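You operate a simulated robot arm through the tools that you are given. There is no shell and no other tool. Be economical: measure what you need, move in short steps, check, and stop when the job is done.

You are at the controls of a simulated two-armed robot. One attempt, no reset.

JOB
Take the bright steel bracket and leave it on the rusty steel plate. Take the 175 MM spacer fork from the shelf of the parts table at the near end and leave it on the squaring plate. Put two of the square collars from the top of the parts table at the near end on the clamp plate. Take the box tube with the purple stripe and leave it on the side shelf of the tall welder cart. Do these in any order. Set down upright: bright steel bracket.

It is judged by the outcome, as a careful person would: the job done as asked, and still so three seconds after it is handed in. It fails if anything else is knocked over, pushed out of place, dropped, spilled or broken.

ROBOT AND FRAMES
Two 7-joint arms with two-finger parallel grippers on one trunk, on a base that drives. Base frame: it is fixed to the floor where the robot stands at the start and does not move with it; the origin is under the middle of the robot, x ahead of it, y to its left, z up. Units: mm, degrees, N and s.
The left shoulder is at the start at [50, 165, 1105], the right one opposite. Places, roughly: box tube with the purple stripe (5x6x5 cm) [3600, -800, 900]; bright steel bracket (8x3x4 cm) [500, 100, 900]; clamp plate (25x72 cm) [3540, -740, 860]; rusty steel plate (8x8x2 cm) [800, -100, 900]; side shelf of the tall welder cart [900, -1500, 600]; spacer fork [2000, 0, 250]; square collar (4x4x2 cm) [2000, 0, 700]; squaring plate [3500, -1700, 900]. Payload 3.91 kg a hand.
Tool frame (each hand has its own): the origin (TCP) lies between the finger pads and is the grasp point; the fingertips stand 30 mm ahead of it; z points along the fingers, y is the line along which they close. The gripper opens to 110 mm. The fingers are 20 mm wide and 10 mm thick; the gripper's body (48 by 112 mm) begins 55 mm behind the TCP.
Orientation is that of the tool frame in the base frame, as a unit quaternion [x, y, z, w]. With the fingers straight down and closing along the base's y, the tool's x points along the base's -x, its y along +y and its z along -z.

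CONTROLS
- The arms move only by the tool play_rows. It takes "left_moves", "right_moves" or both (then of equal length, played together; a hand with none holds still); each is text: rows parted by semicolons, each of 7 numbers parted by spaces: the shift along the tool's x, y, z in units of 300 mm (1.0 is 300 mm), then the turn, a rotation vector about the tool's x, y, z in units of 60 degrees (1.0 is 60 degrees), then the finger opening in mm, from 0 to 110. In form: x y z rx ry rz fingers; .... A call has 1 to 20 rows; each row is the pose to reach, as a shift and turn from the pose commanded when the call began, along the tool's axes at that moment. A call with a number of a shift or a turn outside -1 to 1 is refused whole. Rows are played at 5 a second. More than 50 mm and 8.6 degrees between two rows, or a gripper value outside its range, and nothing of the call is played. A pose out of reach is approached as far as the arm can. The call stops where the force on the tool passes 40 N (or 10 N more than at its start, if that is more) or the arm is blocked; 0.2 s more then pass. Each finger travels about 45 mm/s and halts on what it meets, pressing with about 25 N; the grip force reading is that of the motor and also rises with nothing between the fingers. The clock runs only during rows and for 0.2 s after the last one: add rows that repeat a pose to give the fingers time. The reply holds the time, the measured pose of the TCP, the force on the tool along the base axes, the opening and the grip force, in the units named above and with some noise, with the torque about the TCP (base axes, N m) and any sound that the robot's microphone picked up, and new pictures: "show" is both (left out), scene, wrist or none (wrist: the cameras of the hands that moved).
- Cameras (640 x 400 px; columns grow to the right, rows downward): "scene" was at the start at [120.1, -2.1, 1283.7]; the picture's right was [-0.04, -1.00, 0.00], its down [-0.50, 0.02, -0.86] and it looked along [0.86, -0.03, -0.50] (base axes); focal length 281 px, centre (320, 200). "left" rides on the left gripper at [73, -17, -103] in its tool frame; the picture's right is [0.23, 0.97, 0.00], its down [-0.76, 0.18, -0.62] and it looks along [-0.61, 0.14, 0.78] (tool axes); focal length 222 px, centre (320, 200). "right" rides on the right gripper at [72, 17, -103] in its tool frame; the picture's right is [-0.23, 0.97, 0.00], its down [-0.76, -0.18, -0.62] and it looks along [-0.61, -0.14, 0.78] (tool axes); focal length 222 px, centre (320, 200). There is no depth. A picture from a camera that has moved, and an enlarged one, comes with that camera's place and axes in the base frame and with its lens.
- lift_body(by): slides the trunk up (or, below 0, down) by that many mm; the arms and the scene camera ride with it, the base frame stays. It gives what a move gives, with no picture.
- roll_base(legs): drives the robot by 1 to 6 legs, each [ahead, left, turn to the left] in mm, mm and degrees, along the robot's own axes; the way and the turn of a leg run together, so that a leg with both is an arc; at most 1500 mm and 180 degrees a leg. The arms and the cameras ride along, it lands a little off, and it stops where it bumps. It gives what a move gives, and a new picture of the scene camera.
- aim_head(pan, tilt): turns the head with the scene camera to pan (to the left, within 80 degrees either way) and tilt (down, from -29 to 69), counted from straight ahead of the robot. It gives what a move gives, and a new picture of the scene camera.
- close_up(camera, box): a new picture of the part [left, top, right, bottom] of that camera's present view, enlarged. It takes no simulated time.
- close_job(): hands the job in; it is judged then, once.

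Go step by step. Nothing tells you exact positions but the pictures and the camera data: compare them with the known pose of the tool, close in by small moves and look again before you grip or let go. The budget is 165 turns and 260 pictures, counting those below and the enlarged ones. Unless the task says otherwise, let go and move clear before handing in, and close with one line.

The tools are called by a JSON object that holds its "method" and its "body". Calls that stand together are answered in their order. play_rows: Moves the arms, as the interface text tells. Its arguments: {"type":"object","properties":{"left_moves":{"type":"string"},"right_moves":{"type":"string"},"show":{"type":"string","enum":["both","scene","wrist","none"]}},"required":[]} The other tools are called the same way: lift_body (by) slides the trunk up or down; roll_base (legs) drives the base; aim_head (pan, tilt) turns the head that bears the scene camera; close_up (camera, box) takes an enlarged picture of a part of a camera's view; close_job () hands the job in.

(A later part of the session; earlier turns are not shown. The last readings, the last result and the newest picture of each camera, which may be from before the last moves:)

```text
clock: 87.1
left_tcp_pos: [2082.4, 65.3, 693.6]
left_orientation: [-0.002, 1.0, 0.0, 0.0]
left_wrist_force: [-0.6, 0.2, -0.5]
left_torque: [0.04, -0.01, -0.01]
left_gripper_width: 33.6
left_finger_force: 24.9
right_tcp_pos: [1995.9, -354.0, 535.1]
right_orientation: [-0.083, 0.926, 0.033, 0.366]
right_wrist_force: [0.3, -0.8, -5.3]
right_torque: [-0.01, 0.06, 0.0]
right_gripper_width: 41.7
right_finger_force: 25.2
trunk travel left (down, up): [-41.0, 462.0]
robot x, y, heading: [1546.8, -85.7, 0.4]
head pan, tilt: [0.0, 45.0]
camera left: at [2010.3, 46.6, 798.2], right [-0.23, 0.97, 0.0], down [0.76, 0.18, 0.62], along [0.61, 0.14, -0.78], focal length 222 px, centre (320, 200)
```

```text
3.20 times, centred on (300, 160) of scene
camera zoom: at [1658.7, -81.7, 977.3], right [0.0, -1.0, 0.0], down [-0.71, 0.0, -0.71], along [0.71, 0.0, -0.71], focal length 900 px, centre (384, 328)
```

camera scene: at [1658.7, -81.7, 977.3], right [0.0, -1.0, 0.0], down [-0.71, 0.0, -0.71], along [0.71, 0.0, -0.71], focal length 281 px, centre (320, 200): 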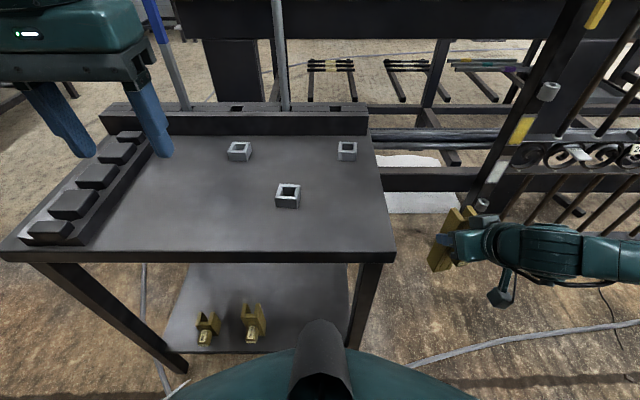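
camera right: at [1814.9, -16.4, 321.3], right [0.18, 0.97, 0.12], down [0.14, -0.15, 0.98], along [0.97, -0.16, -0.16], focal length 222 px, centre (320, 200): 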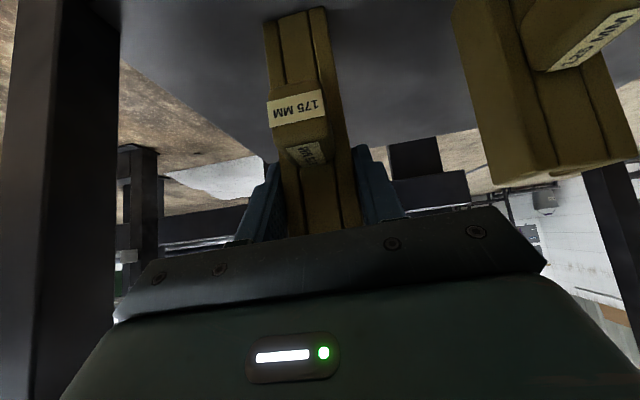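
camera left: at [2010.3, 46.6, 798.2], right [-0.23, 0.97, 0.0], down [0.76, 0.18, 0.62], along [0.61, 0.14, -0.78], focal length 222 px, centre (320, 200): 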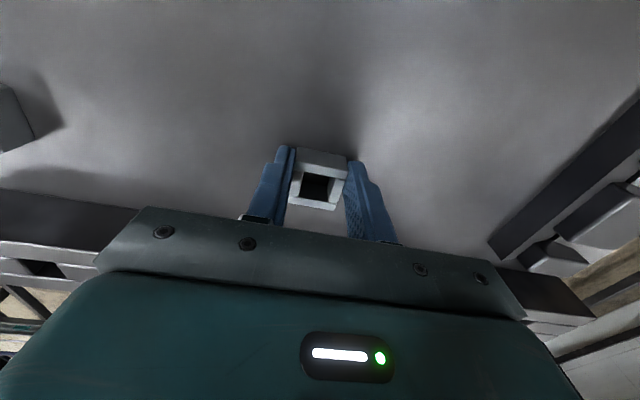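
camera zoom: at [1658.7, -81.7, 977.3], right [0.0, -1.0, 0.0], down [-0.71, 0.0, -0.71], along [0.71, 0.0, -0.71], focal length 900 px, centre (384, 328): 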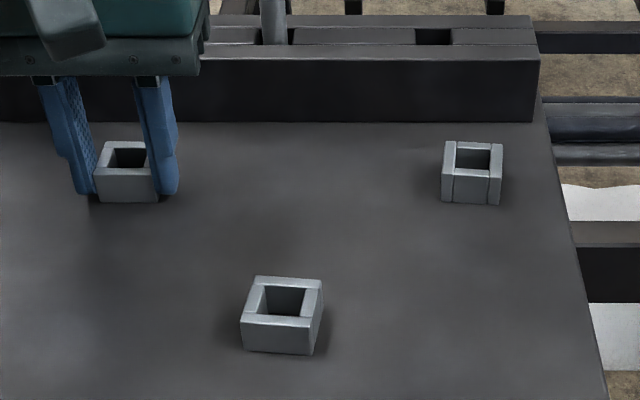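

It's held (collars are about 34 mm wide). I'll lift it and carry it next to the middle collar so both can be taken in one grip.

{"method": "play_rows", "body": {"left_moves": "0 0 -0.1 0 0 0 20;0 0 -0.2 0 0 0 20;0 0 -0.267 0 0 0 20;0.09 -0.04 -0.267 0 0 0 20;0.18 -0.08 -0.267 0 0 0 20;0.27 -0.12 -0.267 0 0 0 20;0.357 -0.153 -0.267 0 0 0 20;0.357 -0.153 -0.267 0 0 0 20", "show": "wrist"}}

{"method": "close_up", "body": {"camera": "scene", "box": [200, 100, 400, 220]}}

```text
clock: 88.9
left_tcp_pos: [1975.8, 17.2, 779.3]
left_orientation: [-0.001, 1.0, 0.0, 0.0]
left_wrist_force: [0.0, 0.7, -1.1]
left_torque: [0.03, 0.02, -0.02]
left_gripper_width: 33.5
left_finger_force: 25.3
right_tcp_pos: [1995.5, -354.1, 535.4]
right_orientation: [-0.083, 0.926, 0.033, 0.366]
right_wrist_force: [-1.0, 0.8, -5.5]
right_torque: [-0.02, 0.03, 0.0]
right_gripper_width: 41.6
right_finger_force: 25.1
trunk travel left (down, up): [-41.0, 462.0]
robot x, y, heading: [1547.5, -83.9, 0.1]
head pan, tilt: [0.0, 45.0]
camera left: at [1903.9, -1.0, 882.8], right [-0.23, 0.97, 0.0], down [0.76, 0.18, 0.62], along [0.61, 0.14, -0.78], focal length 222 px, centre (320, 200)
```

left: 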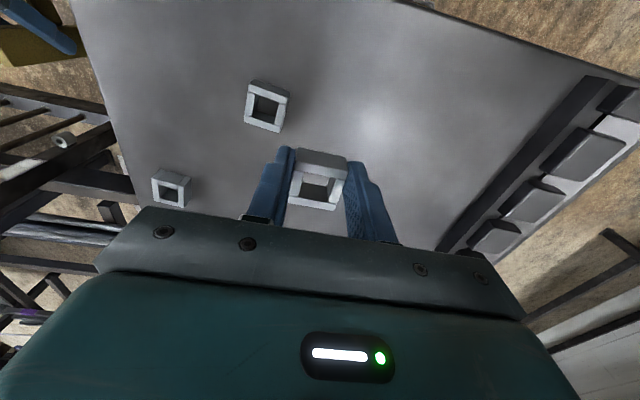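

```text
3.20 times, centred on (300, 160) of scene
camera zoom: at [1658.8, -81.7, 977.3], right [0.0, -1.0, 0.0], down [-0.71, 0.0, -0.71], along [0.71, 0.0, -0.71], focal length 900 px, centre (384, 328)
```

zoom: 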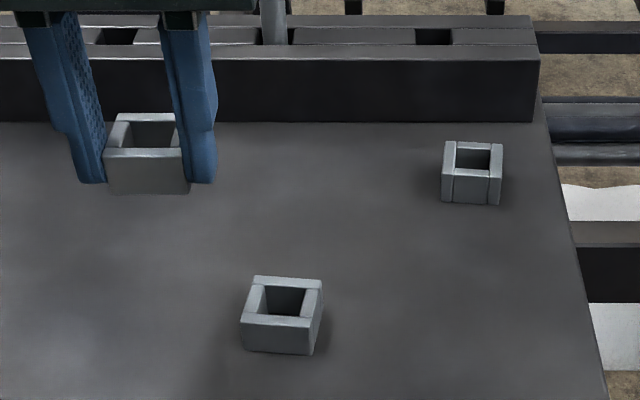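

The middle collar is at (1970, -34). I'll set this one down beside it, leaving just finger room, and release slightly.

{"method": "play_rows", "body": {"left_moves": "0.018 0 0.1 0 0 0 20;0.018 0 0.2 0 0 0 20;0.018 0 0.26 0 0 0 20;0.018 0 0.275 0 0 0 20;0.018 0 0.283 0 0 0 20;0.018 0 0.287 0 0 0 20;0.018 0 0.287 0 0 0 20", "show": "wrist"}}

{"method": "close_up", "body": {"camera": "scene", "box": [200, 100, 400, 220]}}

```text
clock: 90.5
left_tcp_pos: [1970.3, 17.8, 692.9]
left_orientation: [-0.003, 1.0, 0.0, 0.001]
left_wrist_force: [-1.0, 0.9, 16.0]
left_torque: [0.03, 0.01, -0.07]
left_gripper_width: 33.9
left_finger_force: 24.9
right_tcp_pos: [1995.6, -352.4, 535.7]
right_orientation: [-0.083, 0.926, 0.033, 0.366]
right_wrist_force: [1.1, 0.2, -6.7]
right_torque: [0.0, 0.0, -0.03]
right_gripper_width: 41.8
right_finger_force: 24.2
trunk travel left (down, up): [-41.0, 462.0]
robot x, y, heading: [1546.7, -80.6, 0.4]
head pan, tilt: [0.0, 45.0]
camera left: at [1897.1, 0.1, 796.5], right [-0.23, 0.97, 0.0], down [0.76, 0.18, 0.63], along [0.61, 0.14, -0.78], focal length 222 px, centre (320, 200)
```

left: 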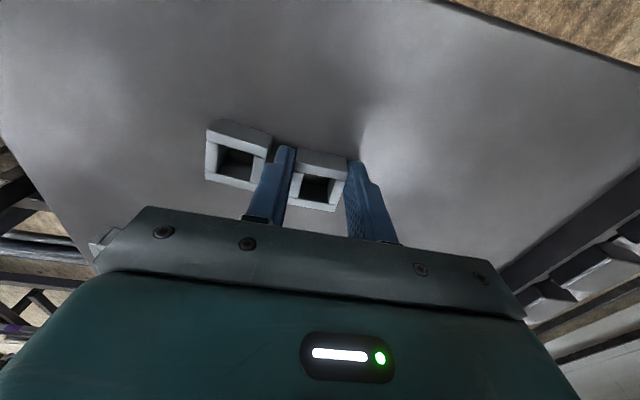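

```text
3.20 times, centred on (300, 160) of scene
camera zoom: at [1657.9, -81.9, 977.6], right [0.0, -1.0, 0.0], down [-0.71, 0.0, -0.71], along [0.71, 0.0, -0.71], focal length 900 px, centre (384, 328)
```

zoom: 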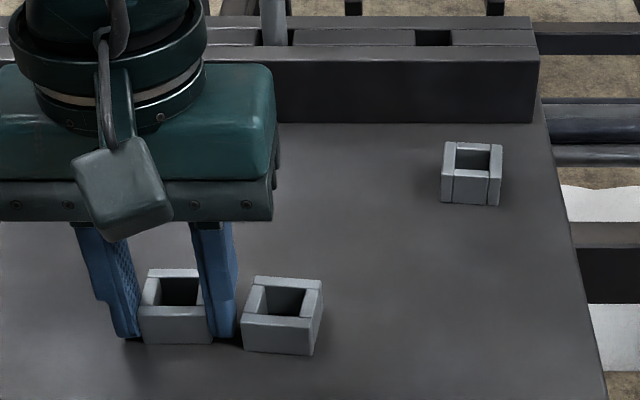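

It's down beside the middle one. I'll release slightly, rise, shift to the midpoint, open wide, lower, and squeeze both together.

{"method": "play_rows", "body": {"left_moves": "0 0 -0.004 0 0 0 40;0 0 -0.004 0 0 0 40;0 0 -0.1 0 0 0 40;0 0 -0.22 0 0 0 40;0 -0.087 -0.22 0 0 0 110;0 -0.087 -0.22 0 0 0 110;0 -0.087 -0.22 0 0 0 110;0 -0.087 -0.22 0 0 0 110;0 -0.087 -0.22 0 0 0 110", "show": "wrist"}}

{"method": "close_up", "body": {"camera": "scene", "box": [200, 100, 400, 220]}}

```text
clock: 92.5
left_tcp_pos: [1970.6, -8.3, 756.5]
left_orientation: [-0.002, 1.0, 0.0, 0.0]
left_wrist_force: [0.5, -0.7, -0.4]
left_torque: [0.05, -0.01, 0.01]
left_gripper_width: 110.2
left_finger_force: 0.0
right_tcp_pos: [1994.4, -354.4, 533.7]
right_orientation: [-0.084, 0.926, 0.034, 0.366]
right_wrist_force: [0.0, -0.7, -5.6]
right_torque: [0.01, 0.07, 0.02]
right_gripper_width: 41.8
right_finger_force: 25.3
trunk travel left (down, up): [-41.0, 462.0]
robot x, y, heading: [1545.1, -81.0, 0.3]
head pan, tilt: [0.0, 45.0]
camera left: at [1898.0, -26.2, 860.2], right [-0.23, 0.97, 0.0], down [0.76, 0.18, 0.62], along [0.61, 0.14, -0.78], focal length 222 px, centre (320, 200)
```

left: 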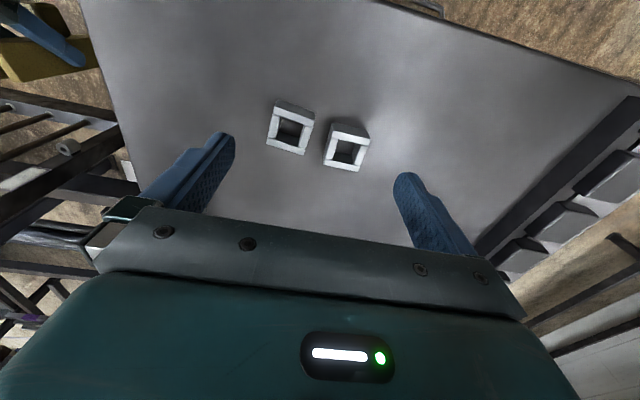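

```text
3.20 times, centred on (300, 160) of scene
camera zoom: at [1658.7, -81.7, 977.3], right [0.0, -1.0, 0.0], down [-0.71, 0.0, -0.71], along [0.71, 0.0, -0.71], focal length 900 px, centre (384, 328)
```

zoom: 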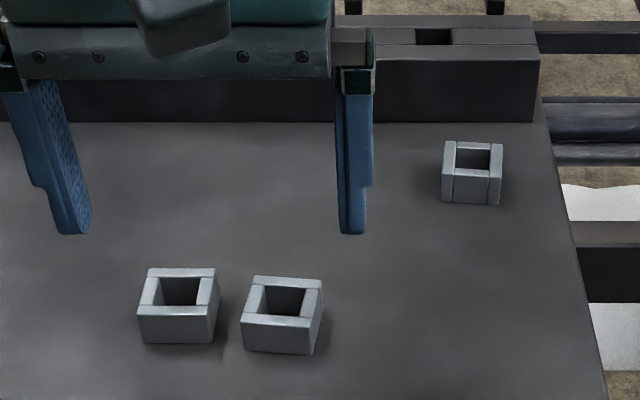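

{"method": "play_rows", "body": {"left_moves": "0 0 0.1 0 0 0 110;0 0 0.18 0 0 0 110;0 0 0.212 0 0 0 110;0 0 0.212 0 0 0 100;0 0 0.212 0 0 0 90;0 0 0.212 0 0 0 80;0 0 0.212 0 0 0 72;0 0 0.212 0 0 0 64;0 0 0.212 0 0 0 50;0 0 0.212 0 0 0 50;0 0 0.212 0 0 0 50", "show": "wrist"}}

{"method": "close_up", "body": {"camera": "scene", "box": [200, 100, 400, 220]}}

```text
clock: 94.9
left_tcp_pos: [1972.5, -9.4, 692.3]
left_orientation: [-0.002, 1.0, 0.001, 0.001]
left_wrist_force: [-0.5, 0.1, 0.2]
left_torque: [0.05, -0.01, 0.03]
left_gripper_width: 67.9
left_finger_force: 18.0
right_tcp_pos: [1994.4, -353.3, 534.7]
right_orientation: [-0.083, 0.926, 0.033, 0.366]
right_wrist_force: [0.3, 0.3, -4.4]
right_torque: [-0.01, 0.06, 0.01]
right_gripper_width: 42.0
right_finger_force: 25.1
trunk travel left (down, up): [-41.0, 462.0]
robot x, y, heading: [1543.3, -82.4, 0.2]
head pan, tilt: [0.0, 45.0]
camera left: at [1899.9, -26.8, 795.5], right [-0.23, 0.97, 0.0], down [0.76, 0.18, 0.62], along [0.61, 0.14, -0.78], focal length 222 px, centre (320, 200)
```

left: 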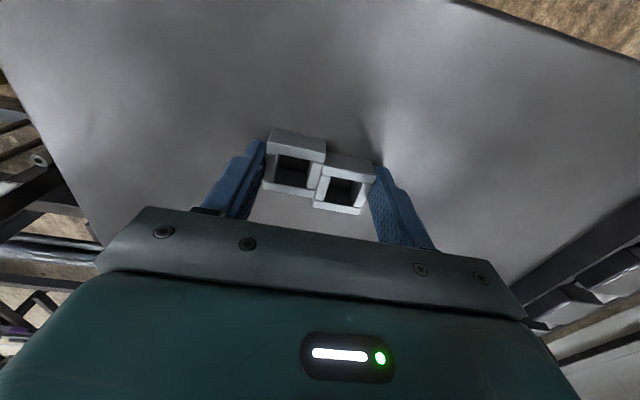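

```text
3.20 times, centred on (300, 160) of scene
camera zoom: at [1658.7, -81.7, 977.3], right [0.0, -1.0, 0.0], down [-0.71, 0.0, -0.71], along [0.71, 0.0, -0.71], focal length 900 px, centre (384, 328)
```

zoom: 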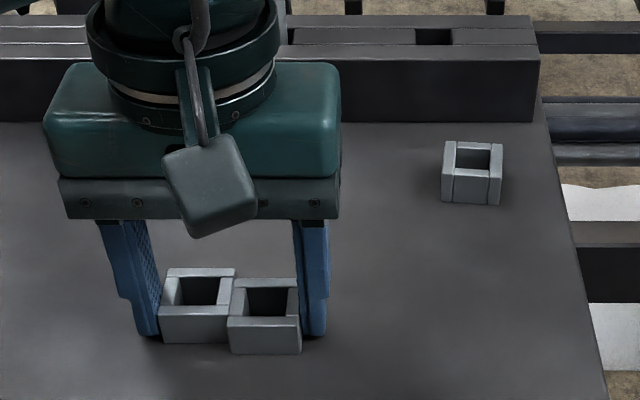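

Both collars are squeezed together. I'll lift gently and check that both come up.

{"method": "play_rows", "body": {"left_moves": "0 0 0 0 0 0 45;0 0 -0.03 0 0 0 45;0 0 -0.06 0 0 0 45;0 0 -0.1 0 0 0 45;0 0 -0.15 0 0 0 45;0 0 -0.2 0 0 0 45;0 0 -0.25 0 0 0 45;0 0 -0.25 0 0 0 45", "show": "wrist"}}

{"method": "close_up", "body": {"camera": "scene", "box": [200, 100, 400, 220]}}

```text
clock: 96.7
left_tcp_pos: [1971.1, -8.1, 765.9]
left_orientation: [-0.001, 1.0, 0.001, 0.0]
left_wrist_force: [-0.3, -0.1, -1.7]
left_torque: [-0.02, -0.02, 0.02]
left_gripper_width: 67.6
left_finger_force: 22.3
right_tcp_pos: [1995.4, -353.8, 533.9]
right_orientation: [-0.082, 0.927, 0.033, 0.365]
right_wrist_force: [0.3, 0.1, -4.7]
right_torque: [-0.01, 0.04, 0.0]
right_gripper_width: 42.1
right_finger_force: 24.7
trunk travel left (down, up): [-41.0, 462.0]
robot x, y, heading: [1545.3, -80.1, 0.1]
head pan, tilt: [0.0, 45.0]
camera left: at [1898.9, -26.2, 870.0], right [-0.23, 0.97, 0.0], down [0.76, 0.18, 0.62], along [0.61, 0.14, -0.78], focal length 222 px, centre (320, 200)
```

left: 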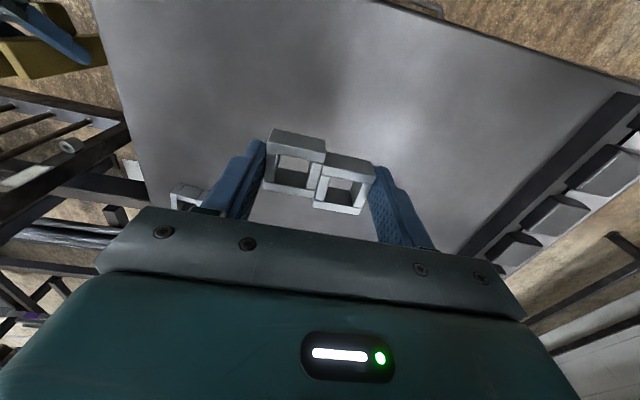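

```text
3.20 times, centred on (300, 160) of scene
camera zoom: at [1658.8, -81.7, 977.3], right [0.0, -1.0, 0.0], down [-0.71, 0.0, -0.71], along [0.71, 0.0, -0.71], focal length 900 px, centre (384, 328)
```

zoom: 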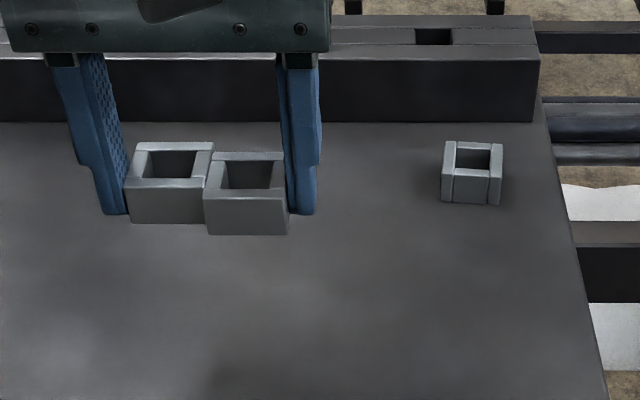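

Both collars are held. I'll back off, raise the trunk, and survey the route to the clamp plate and the squaring plate.

{"method": "roll_base", "body": {"legs": [[-270, 0, 0]]}}

{"method": "lift_body", "body": {"by": 330}}

{"method": "aim_head", "body": {"pan": -15, "tilt": 12}}

{"method": "close_up", "body": {"camera": "scene", "box": [160, 80, 480, 280]}}

```text
clock: 98.7
left_tcp_pos: [1696.4, -7.8, 766.7]
left_orientation: [-0.003, 1.0, 0.0, -0.001]
left_wrist_force: [0.3, 0.2, -2.6]
left_torque: [-0.02, -0.01, 0.04]
left_gripper_width: 67.5
left_finger_force: 22.8
right_tcp_pos: [1721.0, -353.5, 535.6]
right_orientation: [-0.085, 0.926, 0.034, 0.366]
right_wrist_force: [0.6, 0.1, -5.2]
right_torque: [-0.03, 0.02, 0.04]
right_gripper_width: 42.0
right_finger_force: 25.3
trunk travel left (down, up): [-41.0, 462.0]
robot x, y, heading: [1272.4, -88.0, 0.2]
head pan, tilt: [0.0, 45.0]
camera scene: at [1384.4, -82.5, 977.2], right [0.0, -1.0, 0.0], down [-0.71, 0.0, -0.71], along [0.71, 0.0, -0.71], focal length 281 px, centre (320, 200)
```

scene: 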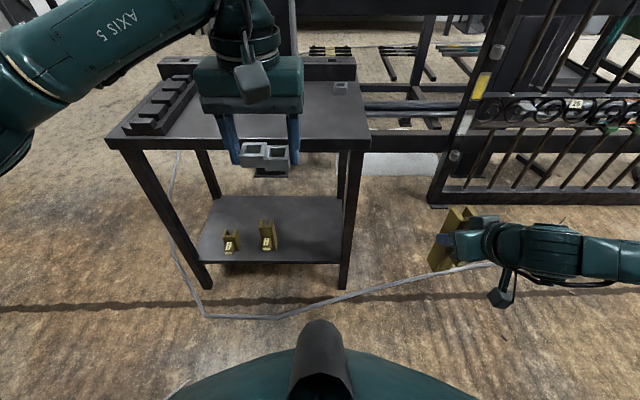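

```text
clock: 101.9
left_tcp_pos: [1697.8, -7.8, 1095.5]
left_orientation: [-0.003, 1.0, 0.0, -0.001]
left_wrist_force: [0.3, -1.1, -2.7]
left_torque: [0.02, 0.03, 0.0]
left_gripper_width: 67.4
left_finger_force: 22.8
right_tcp_pos: [1722.0, -353.3, 863.9]
right_orientation: [-0.082, 0.927, 0.033, 0.365]
right_wrist_force: [-0.2, -0.4, -6.8]
right_torque: [-0.04, 0.04, -0.01]
right_gripper_width: 42.0
right_finger_force: 25.0
trunk travel left (down, up): [-371.0, 132.0]
robot x, y, heading: [1272.1, -86.4, 0.1]
head pan, tilt: [0.0, 45.0]
```

```text
clock: 102.9
left_tcp_pos: [1696.6, -8.1, 1097.1]
left_orientation: [-0.002, 1.0, 0.0, -0.001]
left_wrist_force: [-0.1, -0.5, -2.7]
left_torque: [-0.02, 0.02, 0.03]
left_gripper_width: 67.5
left_finger_force: 22.6
right_tcp_pos: [1721.5, -353.7, 864.6]
right_orientation: [-0.083, 0.926, 0.034, 0.366]
right_wrist_force: [0.3, 0.6, -5.1]
right_torque: [-0.04, 0.04, 0.01]
right_gripper_width: 41.9
right_finger_force: 25.0
trunk travel left (down, up): [-371.0, 132.0]
robot x, y, heading: [1273.8, -85.8, -0.1]
head pan, tilt: [-15.0, 12.0]
camera scene: at [1393.4, -106.6, 1358.9], right [-0.25, -0.97, 0.0], down [-0.2, 0.05, -0.98], along [0.95, -0.25, -0.21], focal length 281 px, centre (320, 200)
```

scene: 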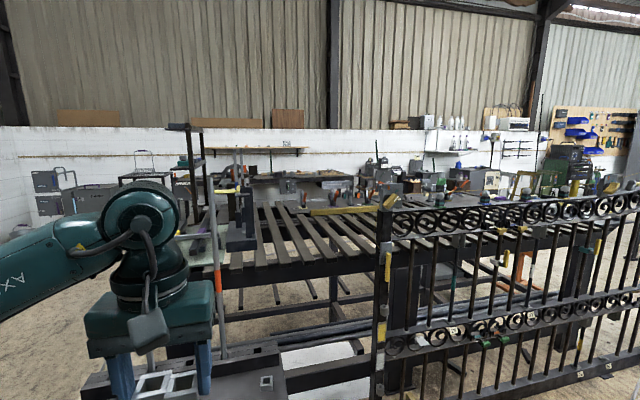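

```text
2.00 times, centred on (320, 180) of scene
camera zoom: at [1393.4, -106.6, 1358.9], right [-0.25, -0.97, 0.0], down [-0.2, 0.05, -0.98], along [0.95, -0.25, -0.21], focal length 562 px, centre (320, 240)
```

zoom: 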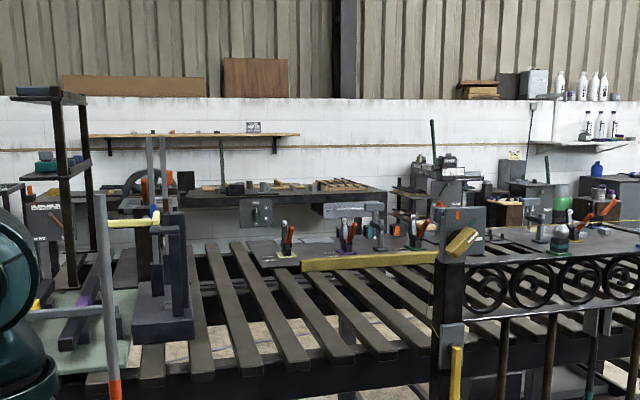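

The clamp plate is on the far side of the slat table, and there is a wide aisle beyond it. I'll go round the left end of the line.

{"method": "roll_base", "body": {"legs": [[0, 1040, 0], [1500, 0, 0]]}}

{"method": "aim_head", "body": {"pan": 0, "tilt": 18}}

```text
clock: 115.5
left_tcp_pos: [3215.2, 1074.8, 1095.6]
left_orientation: [-0.008, 1.0, 0.0, -0.001]
left_wrist_force: [-0.1, -0.1, -2.5]
left_torque: [0.0, -0.02, -0.06]
left_gripper_width: 67.7
left_finger_force: 23.0
right_tcp_pos: [3242.7, 727.7, 864.8]
right_orientation: [-0.088, 0.926, 0.036, 0.365]
right_wrist_force: [0.5, 0.9, -5.8]
right_torque: [0.0, 0.04, 0.0]
right_gripper_width: 41.8
right_finger_force: 25.4
trunk travel left (down, up): [-371.0, 132.0]
robot x, y, heading: [2789.0, 996.5, 0.8]
head pan, tilt: [-15.0, 12.0]
camera scene: at [2912.4, 972.2, 1358.9], right [-0.25, -0.97, 0.0], down [-0.2, 0.05, -0.98], along [0.95, -0.24, -0.21], focal length 281 px, centre (320, 200)
```

scene: 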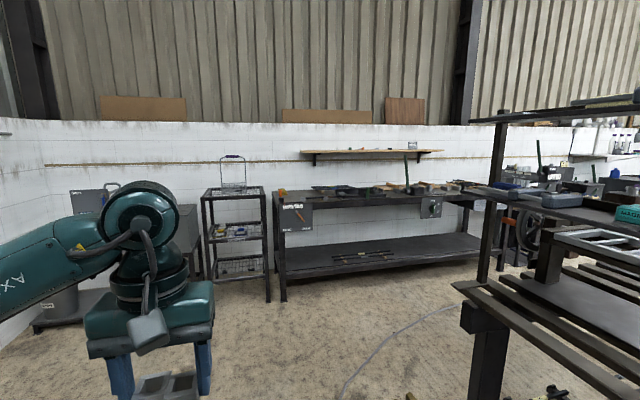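

```text
clock: 116.2
left_tcp_pos: [3213.9, 1073.6, 1096.2]
left_orientation: [-0.008, 1.0, 0.0, -0.001]
left_wrist_force: [1.3, -0.4, -3.0]
left_torque: [0.0, 0.0, -0.02]
left_gripper_width: 67.2
left_finger_force: 22.2
right_tcp_pos: [3243.3, 728.2, 864.9]
right_orientation: [-0.088, 0.926, 0.036, 0.365]
right_wrist_force: [0.0, 0.0, -5.1]
right_torque: [0.03, 0.0, -0.01]
right_gripper_width: 41.8
right_finger_force: 25.1
trunk travel left (down, up): [-371.0, 132.0]
robot x, y, heading: [2790.9, 991.6, 1.0]
head pan, tilt: [0.0, 18.0]
camera scene: at [2915.2, 996.3, 1349.2], right [0.01, -1.0, 0.0], down [-0.31, 0.0, -0.95], along [0.95, 0.01, -0.31], focal length 281 px, centre (320, 200)
```

scene: 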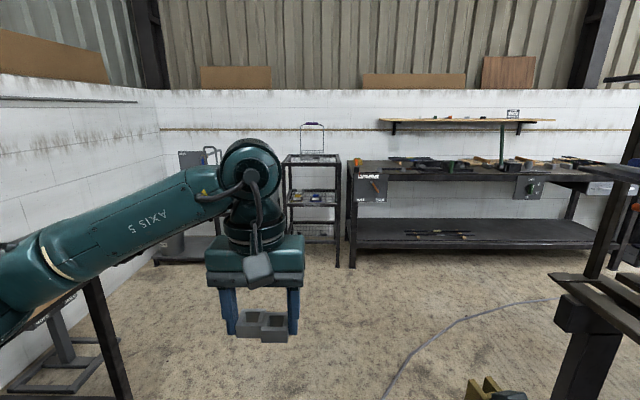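

The aisle is clear and about 1.4 m wide. I'll drive on past the table end and turn round to face it.

{"method": "roll_base", "body": {"legs": [[1500, 0, 0], [0, 0, -90], [0, 0, -90]]}}

{"method": "aim_head", "body": {"pan": 25, "tilt": 20}}

```text
clock: 131.2
left_tcp_pos: [3871.0, 918.4, 1096.0]
left_orientation: [0.999, 0.042, 0.001, 0.0]
left_wrist_force: [-0.1, 0.8, -2.0]
left_torque: [-0.01, -0.04, 0.01]
left_gripper_width: 67.5
left_finger_force: 22.4
right_tcp_pos: [3819.3, 1262.3, 864.9]
right_orientation: [0.923, 0.12, -0.363, 0.048]
right_wrist_force: [-0.6, -0.8, -5.3]
right_torque: [0.0, -0.07, 0.02]
right_gripper_width: 41.7
right_finger_force: 25.2
trunk travel left (down, up): [-371.0, 132.0]
robot x, y, heading: [4284.9, 1025.4, -175.5]
head pan, tilt: [0.0, 18.0]
camera scene: at [4165.0, 1020.0, 1349.2], right [-0.08, 1.0, 0.0], down [0.31, 0.03, -0.95], along [-0.95, -0.08, -0.31], focal length 281 px, centre (320, 200)
```

scene: 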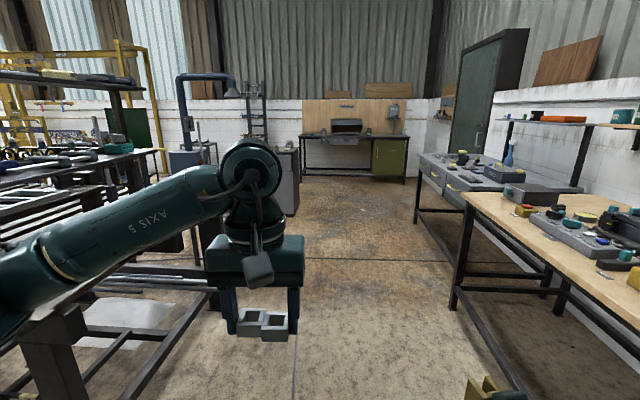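

```text
clock: 132.1
left_tcp_pos: [3870.8, 919.8, 1097.0]
left_orientation: [0.999, 0.042, 0.001, 0.0]
left_wrist_force: [0.1, 0.6, -1.6]
left_torque: [0.0, -0.01, 0.01]
left_gripper_width: 67.6
left_finger_force: 22.8
right_tcp_pos: [3818.5, 1261.7, 864.9]
right_orientation: [0.923, 0.12, -0.363, 0.049]
right_wrist_force: [-0.3, -0.8, -6.0]
right_torque: [0.0, -0.08, 0.01]
right_gripper_width: 41.9
right_finger_force: 25.1
trunk travel left (down, up): [-371.0, 132.0]
robot x, y, heading: [4287.1, 1028.6, -175.2]
head pan, tilt: [25.0, 20.0]
camera scene: at [4177.1, 981.5, 1345.9], right [-0.5, 0.87, 0.0], down [0.3, 0.17, -0.94], along [-0.82, -0.47, -0.34], focal length 281 px, centre (320, 200)
```

scene: 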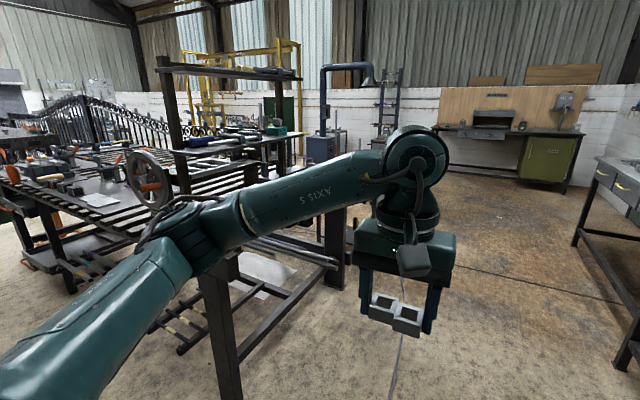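

I'll straighten the heading, move back a bit from the table, and look along the aisle before going sideways.

{"method": "roll_base", "body": {"legs": [[-130, 0, -4.6]]}}

{"method": "aim_head", "body": {"pan": 70, "tilt": 22}}

```text
clock: 133.4
left_tcp_pos: [3997.8, 956.8, 1096.4]
left_orientation: [1.0, 0.005, 0.0, 0.0]
left_wrist_force: [-0.5, 0.8, -2.6]
left_torque: [0.03, -0.03, 0.0]
left_gripper_width: 67.5
left_finger_force: 22.4
right_tcp_pos: [3971.7, 1303.8, 864.2]
right_orientation: [0.926, 0.085, -0.366, 0.034]
right_wrist_force: [0.2, 0.3, -5.9]
right_torque: [0.01, -0.06, 0.02]
right_gripper_width: 41.6
right_finger_force: 24.9
trunk travel left (down, up): [-371.0, 132.0]
robot x, y, heading: [4417.7, 1036.5, -179.6]
head pan, tilt: [25.0, 20.0]
camera scene: at [4307.8, 996.1, 1346.1], right [-0.43, 0.9, 0.0], down [0.31, 0.15, -0.94], along [-0.85, -0.4, -0.34], focal length 281 px, centre (320, 200)
```

scene: 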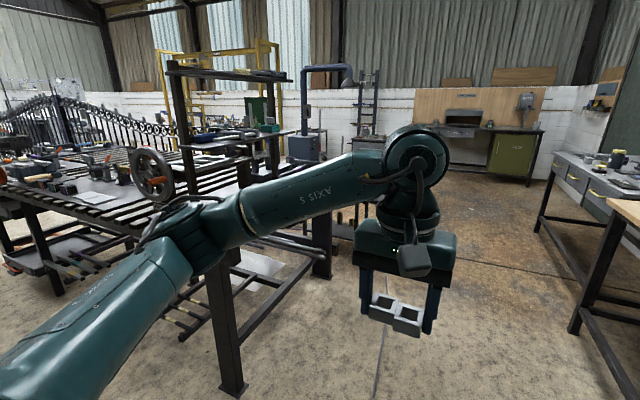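

```text
clock: 134.5
left_tcp_pos: [3996.9, 958.0, 1096.8]
left_orientation: [1.0, 0.004, 0.001, 0.0]
left_wrist_force: [-0.2, -0.4, -2.6]
left_torque: [0.0, -0.03, 0.01]
left_gripper_width: 67.9
left_finger_force: 22.6
right_tcp_pos: [3971.2, 1301.3, 865.8]
right_orientation: [0.926, 0.085, -0.365, 0.035]
right_wrist_force: [0.3, -0.2, -5.1]
right_torque: [0.04, -0.06, -0.02]
right_gripper_width: 41.8
right_finger_force: 25.0
trunk travel left (down, up): [-371.0, 132.0]
robot x, y, heading: [4420.3, 1037.9, -179.7]
head pan, tilt: [70.0, 22.0]
camera scene: at [4359.9, 948.6, 1342.7], right [-0.94, 0.34, 0.0], down [0.13, 0.35, -0.93], along [-0.31, -0.87, -0.37], focal length 281 px, centre (320, 200)
```

scene: 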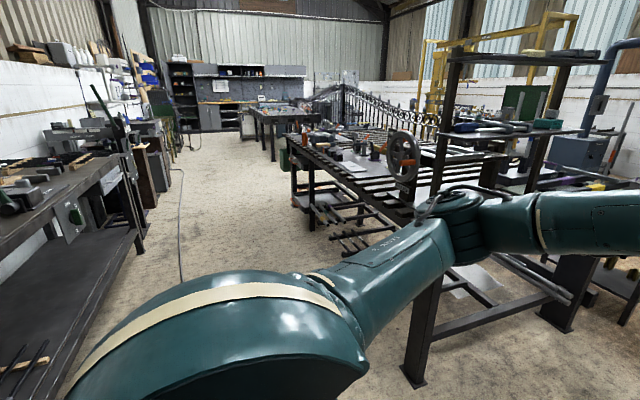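

The aisle is open between the bench and the table. I'll slide left (toward -y) 1450 mm and look at the clamp plate.

{"method": "roll_base", "body": {"legs": [[0, 1450, 0]]}}

{"method": "aim_head", "body": {"pan": 15, "tilt": 35}}

```text
clock: 141.6
left_tcp_pos: [4016.0, -477.1, 1095.3]
left_orientation: [1.0, 0.01, 0.0, -0.001]
left_wrist_force: [0.3, -0.9, -2.5]
left_torque: [-0.01, -0.01, 0.0]
left_gripper_width: 67.6
left_finger_force: 22.8
right_tcp_pos: [3986.0, -131.5, 864.3]
right_orientation: [0.926, 0.09, -0.365, 0.036]
right_wrist_force: [0.0, 0.1, -5.4]
right_torque: [0.01, -0.06, 0.0]
right_gripper_width: 42.0
right_finger_force: 25.3
trunk travel left (down, up): [-371.0, 132.0]
robot x, y, heading: [4437.2, -393.3, -179.0]
head pan, tilt: [70.0, 22.0]
camera scene: at [4378.5, -482.5, 1342.7], right [-0.95, 0.33, 0.0], down [0.12, 0.35, -0.93], along [-0.3, -0.88, -0.37], focal length 281 px, centre (320, 200)
```

scene: 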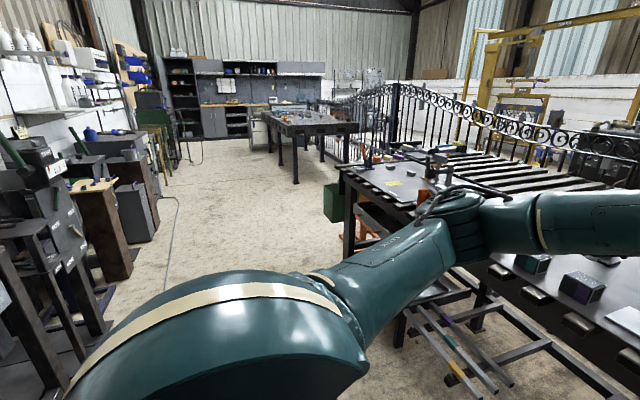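

```text
clock: 142.9
left_tcp_pos: [4015.8, -477.3, 1095.9]
left_orientation: [1.0, 0.009, 0.001, 0.001]
left_wrist_force: [-0.6, 0.2, -1.8]
left_torque: [-0.01, 0.04, 0.0]
left_gripper_width: 67.6
left_finger_force: 22.8
right_tcp_pos: [3986.0, -130.4, 865.2]
right_orientation: [0.926, 0.09, -0.365, 0.037]
right_wrist_force: [0.3, -0.6, -5.1]
right_torque: [0.02, -0.05, -0.02]
right_gripper_width: 41.9
right_finger_force: 25.1
trunk travel left (down, up): [-371.0, 132.0]
robot x, y, heading: [4440.6, -396.5, -178.7]
head pan, tilt: [15.0, 35.0]
camera scene: at [4324.1, -418.9, 1322.1], right [-0.28, 0.96, 0.0], down [0.55, 0.16, -0.82], along [-0.79, -0.23, -0.57], focal length 281 px, centre (320, 200)
```

scene: 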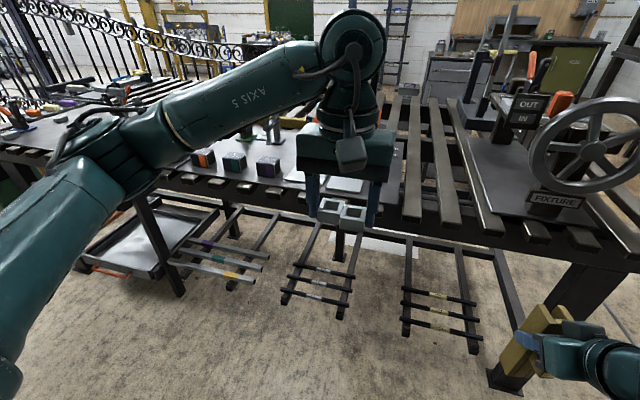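

{"method": "close_up", "body": {"camera": "scene", "box": [140, 90, 420, 265]}}

{"method": "roll_base", "body": {"legs": [[0, 420, 0]]}}

{"method": "close_up", "body": {"camera": "scene", "box": [300, 100, 580, 275]}}

```text
2.29 times, centred on (280, 178) of scene
camera zoom: at [4324.1, -418.9, 1322.1], right [-0.28, 0.96, 0.0], down [0.55, 0.16, -0.82], along [-0.79, -0.23, -0.57], focal length 643 px, centre (411, 251)
```

zoom: 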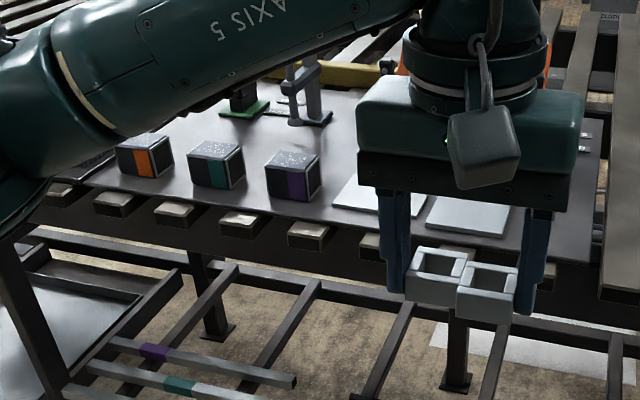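

```text
clock: 145.4
left_tcp_pos: [4021.6, -884.2, 1096.0]
left_orientation: [1.0, 0.007, 0.001, 0.0]
left_wrist_force: [0.7, 0.5, -2.1]
left_torque: [0.0, -0.01, -0.01]
left_gripper_width: 67.5
left_finger_force: 23.2
right_tcp_pos: [3994.0, -537.2, 864.4]
right_orientation: [0.926, 0.088, -0.365, 0.035]
right_wrist_force: [-0.1, -0.3, -5.4]
right_torque: [0.0, -0.05, 0.02]
right_gripper_width: 41.7
right_finger_force: 25.2
trunk travel left (down, up): [-371.0, 132.0]
robot x, y, heading: [4444.5, -802.5, -179.4]
head pan, tilt: [15.0, 35.0]
camera scene: at [4330.3, -826.2, 1322.1], right [-0.27, 0.96, 0.0], down [0.55, 0.16, -0.82], along [-0.79, -0.22, -0.57], focal length 281 px, centre (320, 200)
```

scene: 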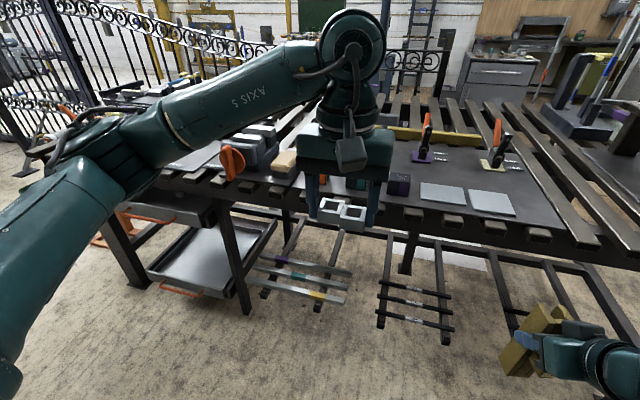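

```text
2.29 times, centred on (440, 188) of scene
camera zoom: at [4330.3, -826.2, 1322.1], right [-0.27, 0.96, 0.0], down [0.55, 0.16, -0.82], along [-0.79, -0.22, -0.57], focal length 643 px, centre (46, 229)
```

zoom: 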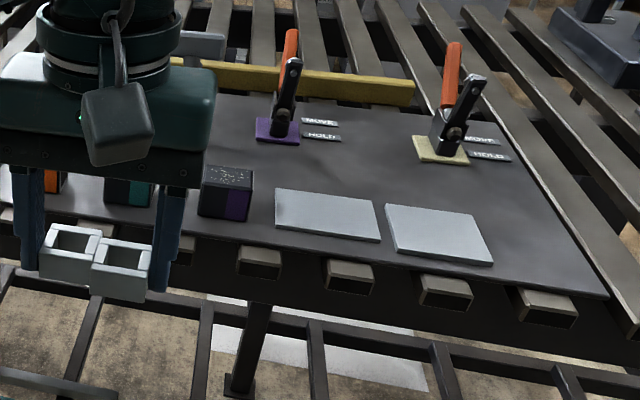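

The tube with the purple stripe is near (3600, -800) on the clamp plate (z≈862), and there is free space behind and right of the pads. I'll place the fork first, so I'll go on to the squaring plate and look.

{"method": "roll_base", "body": {"legs": [[0, 850, 0]]}}

{"method": "aim_head", "body": {"pan": 0, "tilt": 30}}

{"method": "close_up", "body": {"camera": "scene", "box": [320, 90, 640, 290]}}

```text
clock: 150.0
left_tcp_pos: [4042.1, -1755.4, 1096.2]
left_orientation: [1.0, 0.016, 0.0, 0.001]
left_wrist_force: [0.6, 0.1, -1.9]
left_torque: [0.0, -0.03, 0.0]
left_gripper_width: 67.6
left_finger_force: 22.5
right_tcp_pos: [4007.1, -1410.0, 864.3]
right_orientation: [0.926, 0.094, -0.364, 0.037]
right_wrist_force: [-0.2, -0.6, -5.3]
right_torque: [0.02, -0.04, 0.02]
right_gripper_width: 41.8
right_finger_force: 24.9
trunk travel left (down, up): [-371.0, 132.0]
robot x, y, heading: [4463.3, -1667.7, -178.5]
head pan, tilt: [15.0, 35.0]
camera scene: at [4349.7, -1692.7, 1322.1], right [-0.29, 0.96, 0.0], down [0.55, 0.17, -0.82], along [-0.78, -0.24, -0.57], focal length 281 px, centre (320, 200)
```

scene: 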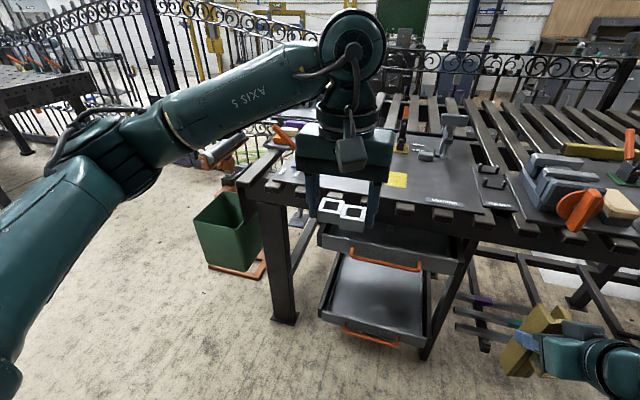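

```text
clock: 150.8
left_tcp_pos: [4041.9, -1754.8, 1096.2]
left_orientation: [1.0, 0.015, 0.001, 0.0]
left_wrist_force: [-0.5, 0.8, -2.0]
left_torque: [0.02, -0.04, -0.02]
left_gripper_width: 67.6
left_finger_force: 22.7
right_tcp_pos: [4008.7, -1409.8, 863.6]
right_orientation: [0.926, 0.095, -0.364, 0.038]
right_wrist_force: [-0.4, -0.5, -5.9]
right_torque: [0.0, -0.03, 0.01]
right_gripper_width: 42.1
right_finger_force: 25.2
trunk travel left (down, up): [-371.0, 132.0]
robot x, y, heading: [4463.7, -1668.2, -178.3]
head pan, tilt: [0.0, 30.0]
camera scene: at [4343.6, -1669.9, 1329.8], right [-0.03, 1.0, 0.0], down [0.5, 0.02, -0.87], along [-0.87, -0.03, -0.5], focal length 281 px, centre (320, 200)
```

scene: 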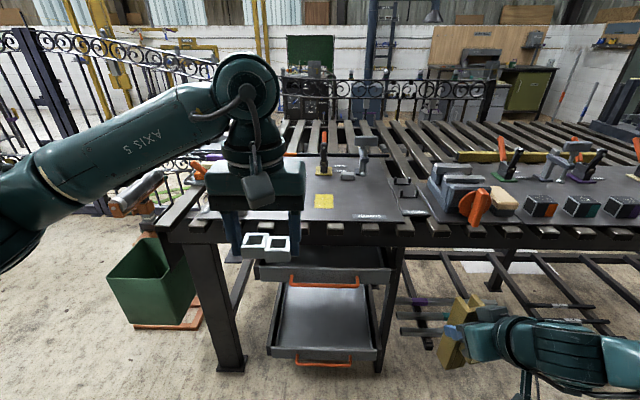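

```text
2.00 times, centred on (480, 190) of scene
camera zoom: at [4343.6, -1669.9, 1329.8], right [-0.03, 1.0, 0.0], down [0.5, 0.02, -0.87], along [-0.87, -0.03, -0.5], focal length 562 px, centre (0, 220)
```

zoom: 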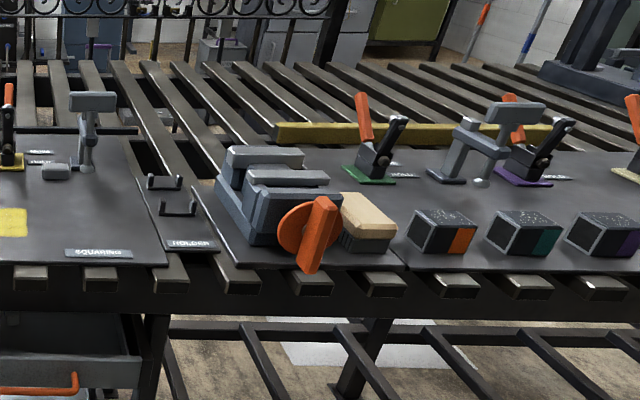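

{"method": "close_up", "body": {"camera": "scene", "box": [170, 110, 430, 270]}}

```text
2.46 times, centred on (300, 190) of scene
camera zoom: at [4343.6, -1669.9, 1329.8], right [-0.03, 1.0, 0.0], down [0.5, 0.02, -0.87], along [-0.87, -0.03, -0.5], focal length 692 px, centre (369, 225)
```

zoom: 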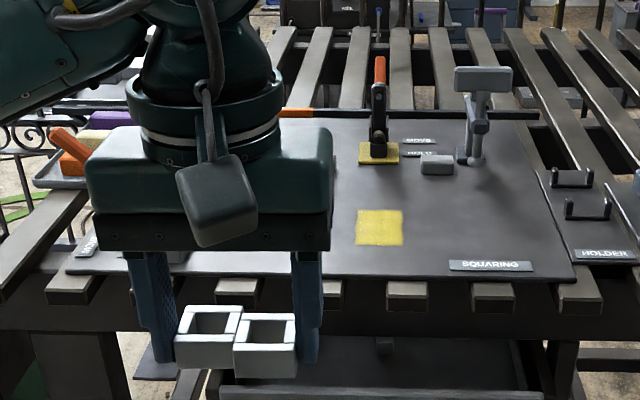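

The plate labelled SQUARING has free space around (3535, -1590). I'll raise the fork 200 mm, then bring the base in.

{"method": "play_rows", "body": {"right_moves": "-0.09 0 -0.1 0 0 0 20;-0.18 0 -0.2 0 0 0 20;-0.28 0 -0.3 0 0 0 20;-0.37 0 -0.4 0 0 0 20;-0.46 0 -0.487 0 0 0 20", "show": "none"}}

{"method": "roll_base", "body": {"legs": [[215, 50, -1.6]]}}

```text
clock: 151.9
left_tcp_pos: [4042.3, -1755.0, 1095.6]
left_orientation: [1.0, 0.016, 0.001, 0.0]
left_wrist_force: [0.6, 0.3, -2.4]
left_torque: [-0.04, -0.03, -0.02]
left_gripper_width: 67.8
left_finger_force: 22.8
right_tcp_pos: [4010.0, -1411.5, 1063.5]
right_orientation: [0.926, 0.095, -0.363, 0.038]
right_wrist_force: [0.1, 0.0, -6.0]
right_torque: [-0.01, -0.07, -0.01]
right_gripper_width: 42.0
right_finger_force: 24.8
trunk travel left (down, up): [-371.0, 132.0]
robot x, y, heading: [4461.3, -1666.9, -178.3]
head pan, tilt: [0.0, 30.0]
```

```text
clock: 153.7
left_tcp_pos: [3823.8, -1798.5, 1095.7]
left_orientation: [1.0, 0.003, 0.001, 0.0]
left_wrist_force: [0.1, 0.6, -2.1]
left_torque: [0.02, -0.01, 0.0]
left_gripper_width: 67.8
left_finger_force: 22.5
right_tcp_pos: [3799.8, -1453.7, 1063.9]
right_orientation: [0.927, 0.084, -0.364, 0.033]
right_wrist_force: [0.4, 0.0, -6.0]
right_torque: [-0.01, -0.09, 0.01]
right_gripper_width: 42.1
right_finger_force: 24.9
trunk travel left (down, up): [-371.0, 132.0]
robot x, y, heading: [4245.5, -1723.2, -179.8]
head pan, tilt: [0.0, 30.0]
camera scene: at [4127.5, -1720.5, 1329.8], right [-0.01, 1.0, 0.0], down [0.5, 0.0, -0.87], along [-0.87, 0.0, -0.5], focal length 281 px, centre (320, 200)
```

scene: 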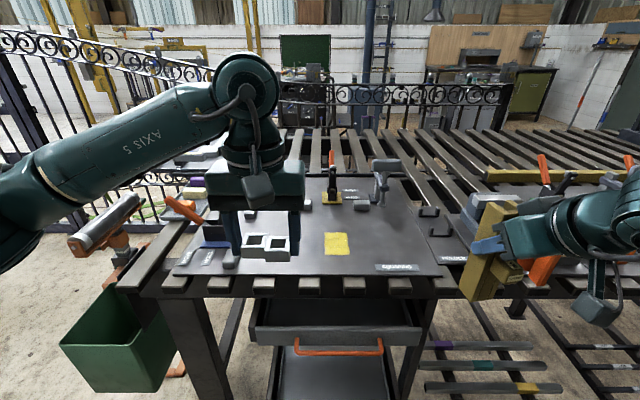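

The squaring plate surface is at z≈881; the yellow square is at (3569, -1681), and the spot at (3575, -1590) is free. I'll move the fork over it and straighten its yaw.

{"method": "play_rows", "body": {"right_moves": "-0.094 0.044 0.07 0.018 0 0.02 20;-0.188 0.089 0.14 0.037 0 0.04 20;-0.282 0.133 0.211 0.055 0 0.06 20;-0.377 0.178 0.282 0.074 0 0.08 20;-0.471 0.222 0.352 0.092 0 0.1 20;-0.565 0.267 0.423 0.111 0 0.12 20;-0.659 0.311 0.493 0.129 0 0.139 20;-0.659 0.311 0.493 0.129 0 0.139 20", "show": "both"}}

{"method": "close_up", "body": {"camera": "scene", "box": [280, 130, 480, 290]}}

```text
clock: 155.4
left_tcp_pos: [3823.5, -1798.0, 1095.9]
left_orientation: [1.0, 0.003, 0.001, 0.001]
left_wrist_force: [-0.8, -0.3, -1.7]
left_torque: [0.01, 0.0, 0.01]
left_gripper_width: 67.5
left_finger_force: 23.1
right_tcp_pos: [3575.0, -1587.8, 1091.8]
right_orientation: [0.931, -0.009, -0.365, -0.002]
right_wrist_force: [0.3, 0.5, -5.3]
right_torque: [-0.01, -0.07, 0.01]
right_gripper_width: 41.9
right_finger_force: 24.6
trunk travel left (down, up): [-371.0, 132.0]
robot x, y, heading: [4251.2, -1720.8, -179.5]
head pan, tilt: [0.0, 30.0]
camera scene: at [4128.1, -1720.1, 1329.9], right [-0.01, 1.0, 0.0], down [0.5, 0.0, -0.87], along [-0.87, 0.0, -0.5], focal length 281 px, centre (320, 200)
camera right: at [3698.1, -1606.9, 1117.8], right [-0.18, -0.97, 0.16], down [-0.13, 0.18, 0.97], along [-0.97, 0.16, -0.16], focal length 222 px, centre (320, 200)
```

scene: 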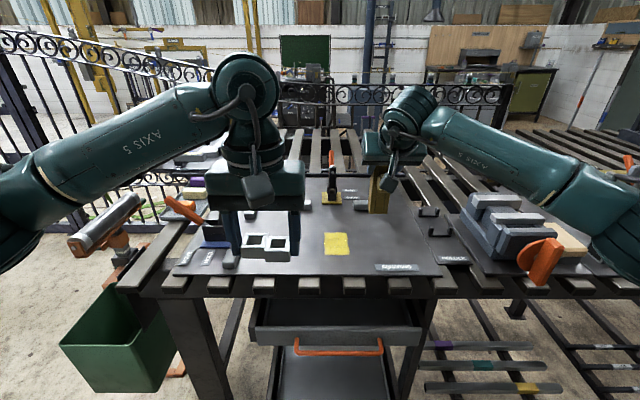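
right: 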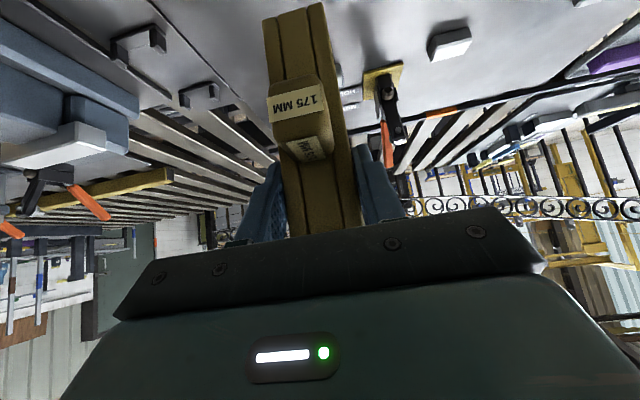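

```text
2.50 times, centred on (380, 210) of scene
camera zoom: at [4128.1, -1720.1, 1329.9], right [-0.01, 1.0, 0.0], down [0.5, 0.0, -0.87], along [-0.87, 0.0, -0.5], focal length 703 px, centre (170, 175)
```

zoom: 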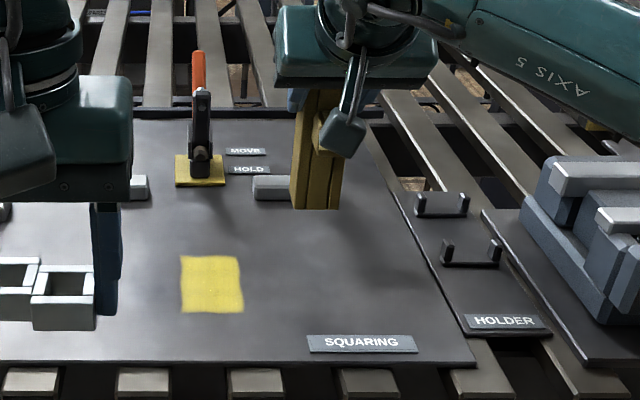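

I'll lower most of the way straight down.

{"method": "play_rows", "body": {"right_moves": "0.06 0 0.065 0 0 0 20;0.12 0 0.13 0 0 0 20;0.165 0 0.178 0 0 0 20;0.181 0 0.195 0 0 0 20;0.181 0 0.195 0 0 0 20", "show": "none"}}

{"method": "close_up", "body": {"camera": "scene", "box": [300, 150, 460, 280]}}

```text
clock: 156.7
left_tcp_pos: [3822.9, -1798.2, 1095.6]
left_orientation: [1.0, 0.002, 0.001, 0.0]
left_wrist_force: [0.1, -0.6, -1.5]
left_torque: [-0.02, -0.02, -0.01]
left_gripper_width: 67.5
left_finger_force: 22.5
right_tcp_pos: [3575.5, -1588.0, 1009.7]
right_orientation: [0.931, -0.008, -0.366, -0.002]
right_wrist_force: [0.2, -0.7, -6.1]
right_torque: [0.02, -0.09, 0.03]
right_gripper_width: 41.8
right_finger_force: 25.0
trunk travel left (down, up): [-371.0, 132.0]
robot x, y, heading: [4246.0, -1718.8, -179.7]
head pan, tilt: [0.0, 30.0]
```

```text
3.08 times, centred on (380, 215) of scene
camera zoom: at [4127.9, -1720.5, 1329.8], right [-0.01, 1.0, 0.0], down [0.5, 0.0, -0.87], along [-0.87, 0.0, -0.5], focal length 865 px, centre (135, 154)
```

zoom: 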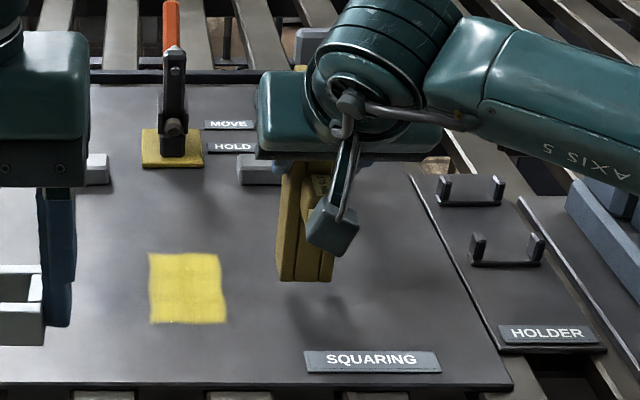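

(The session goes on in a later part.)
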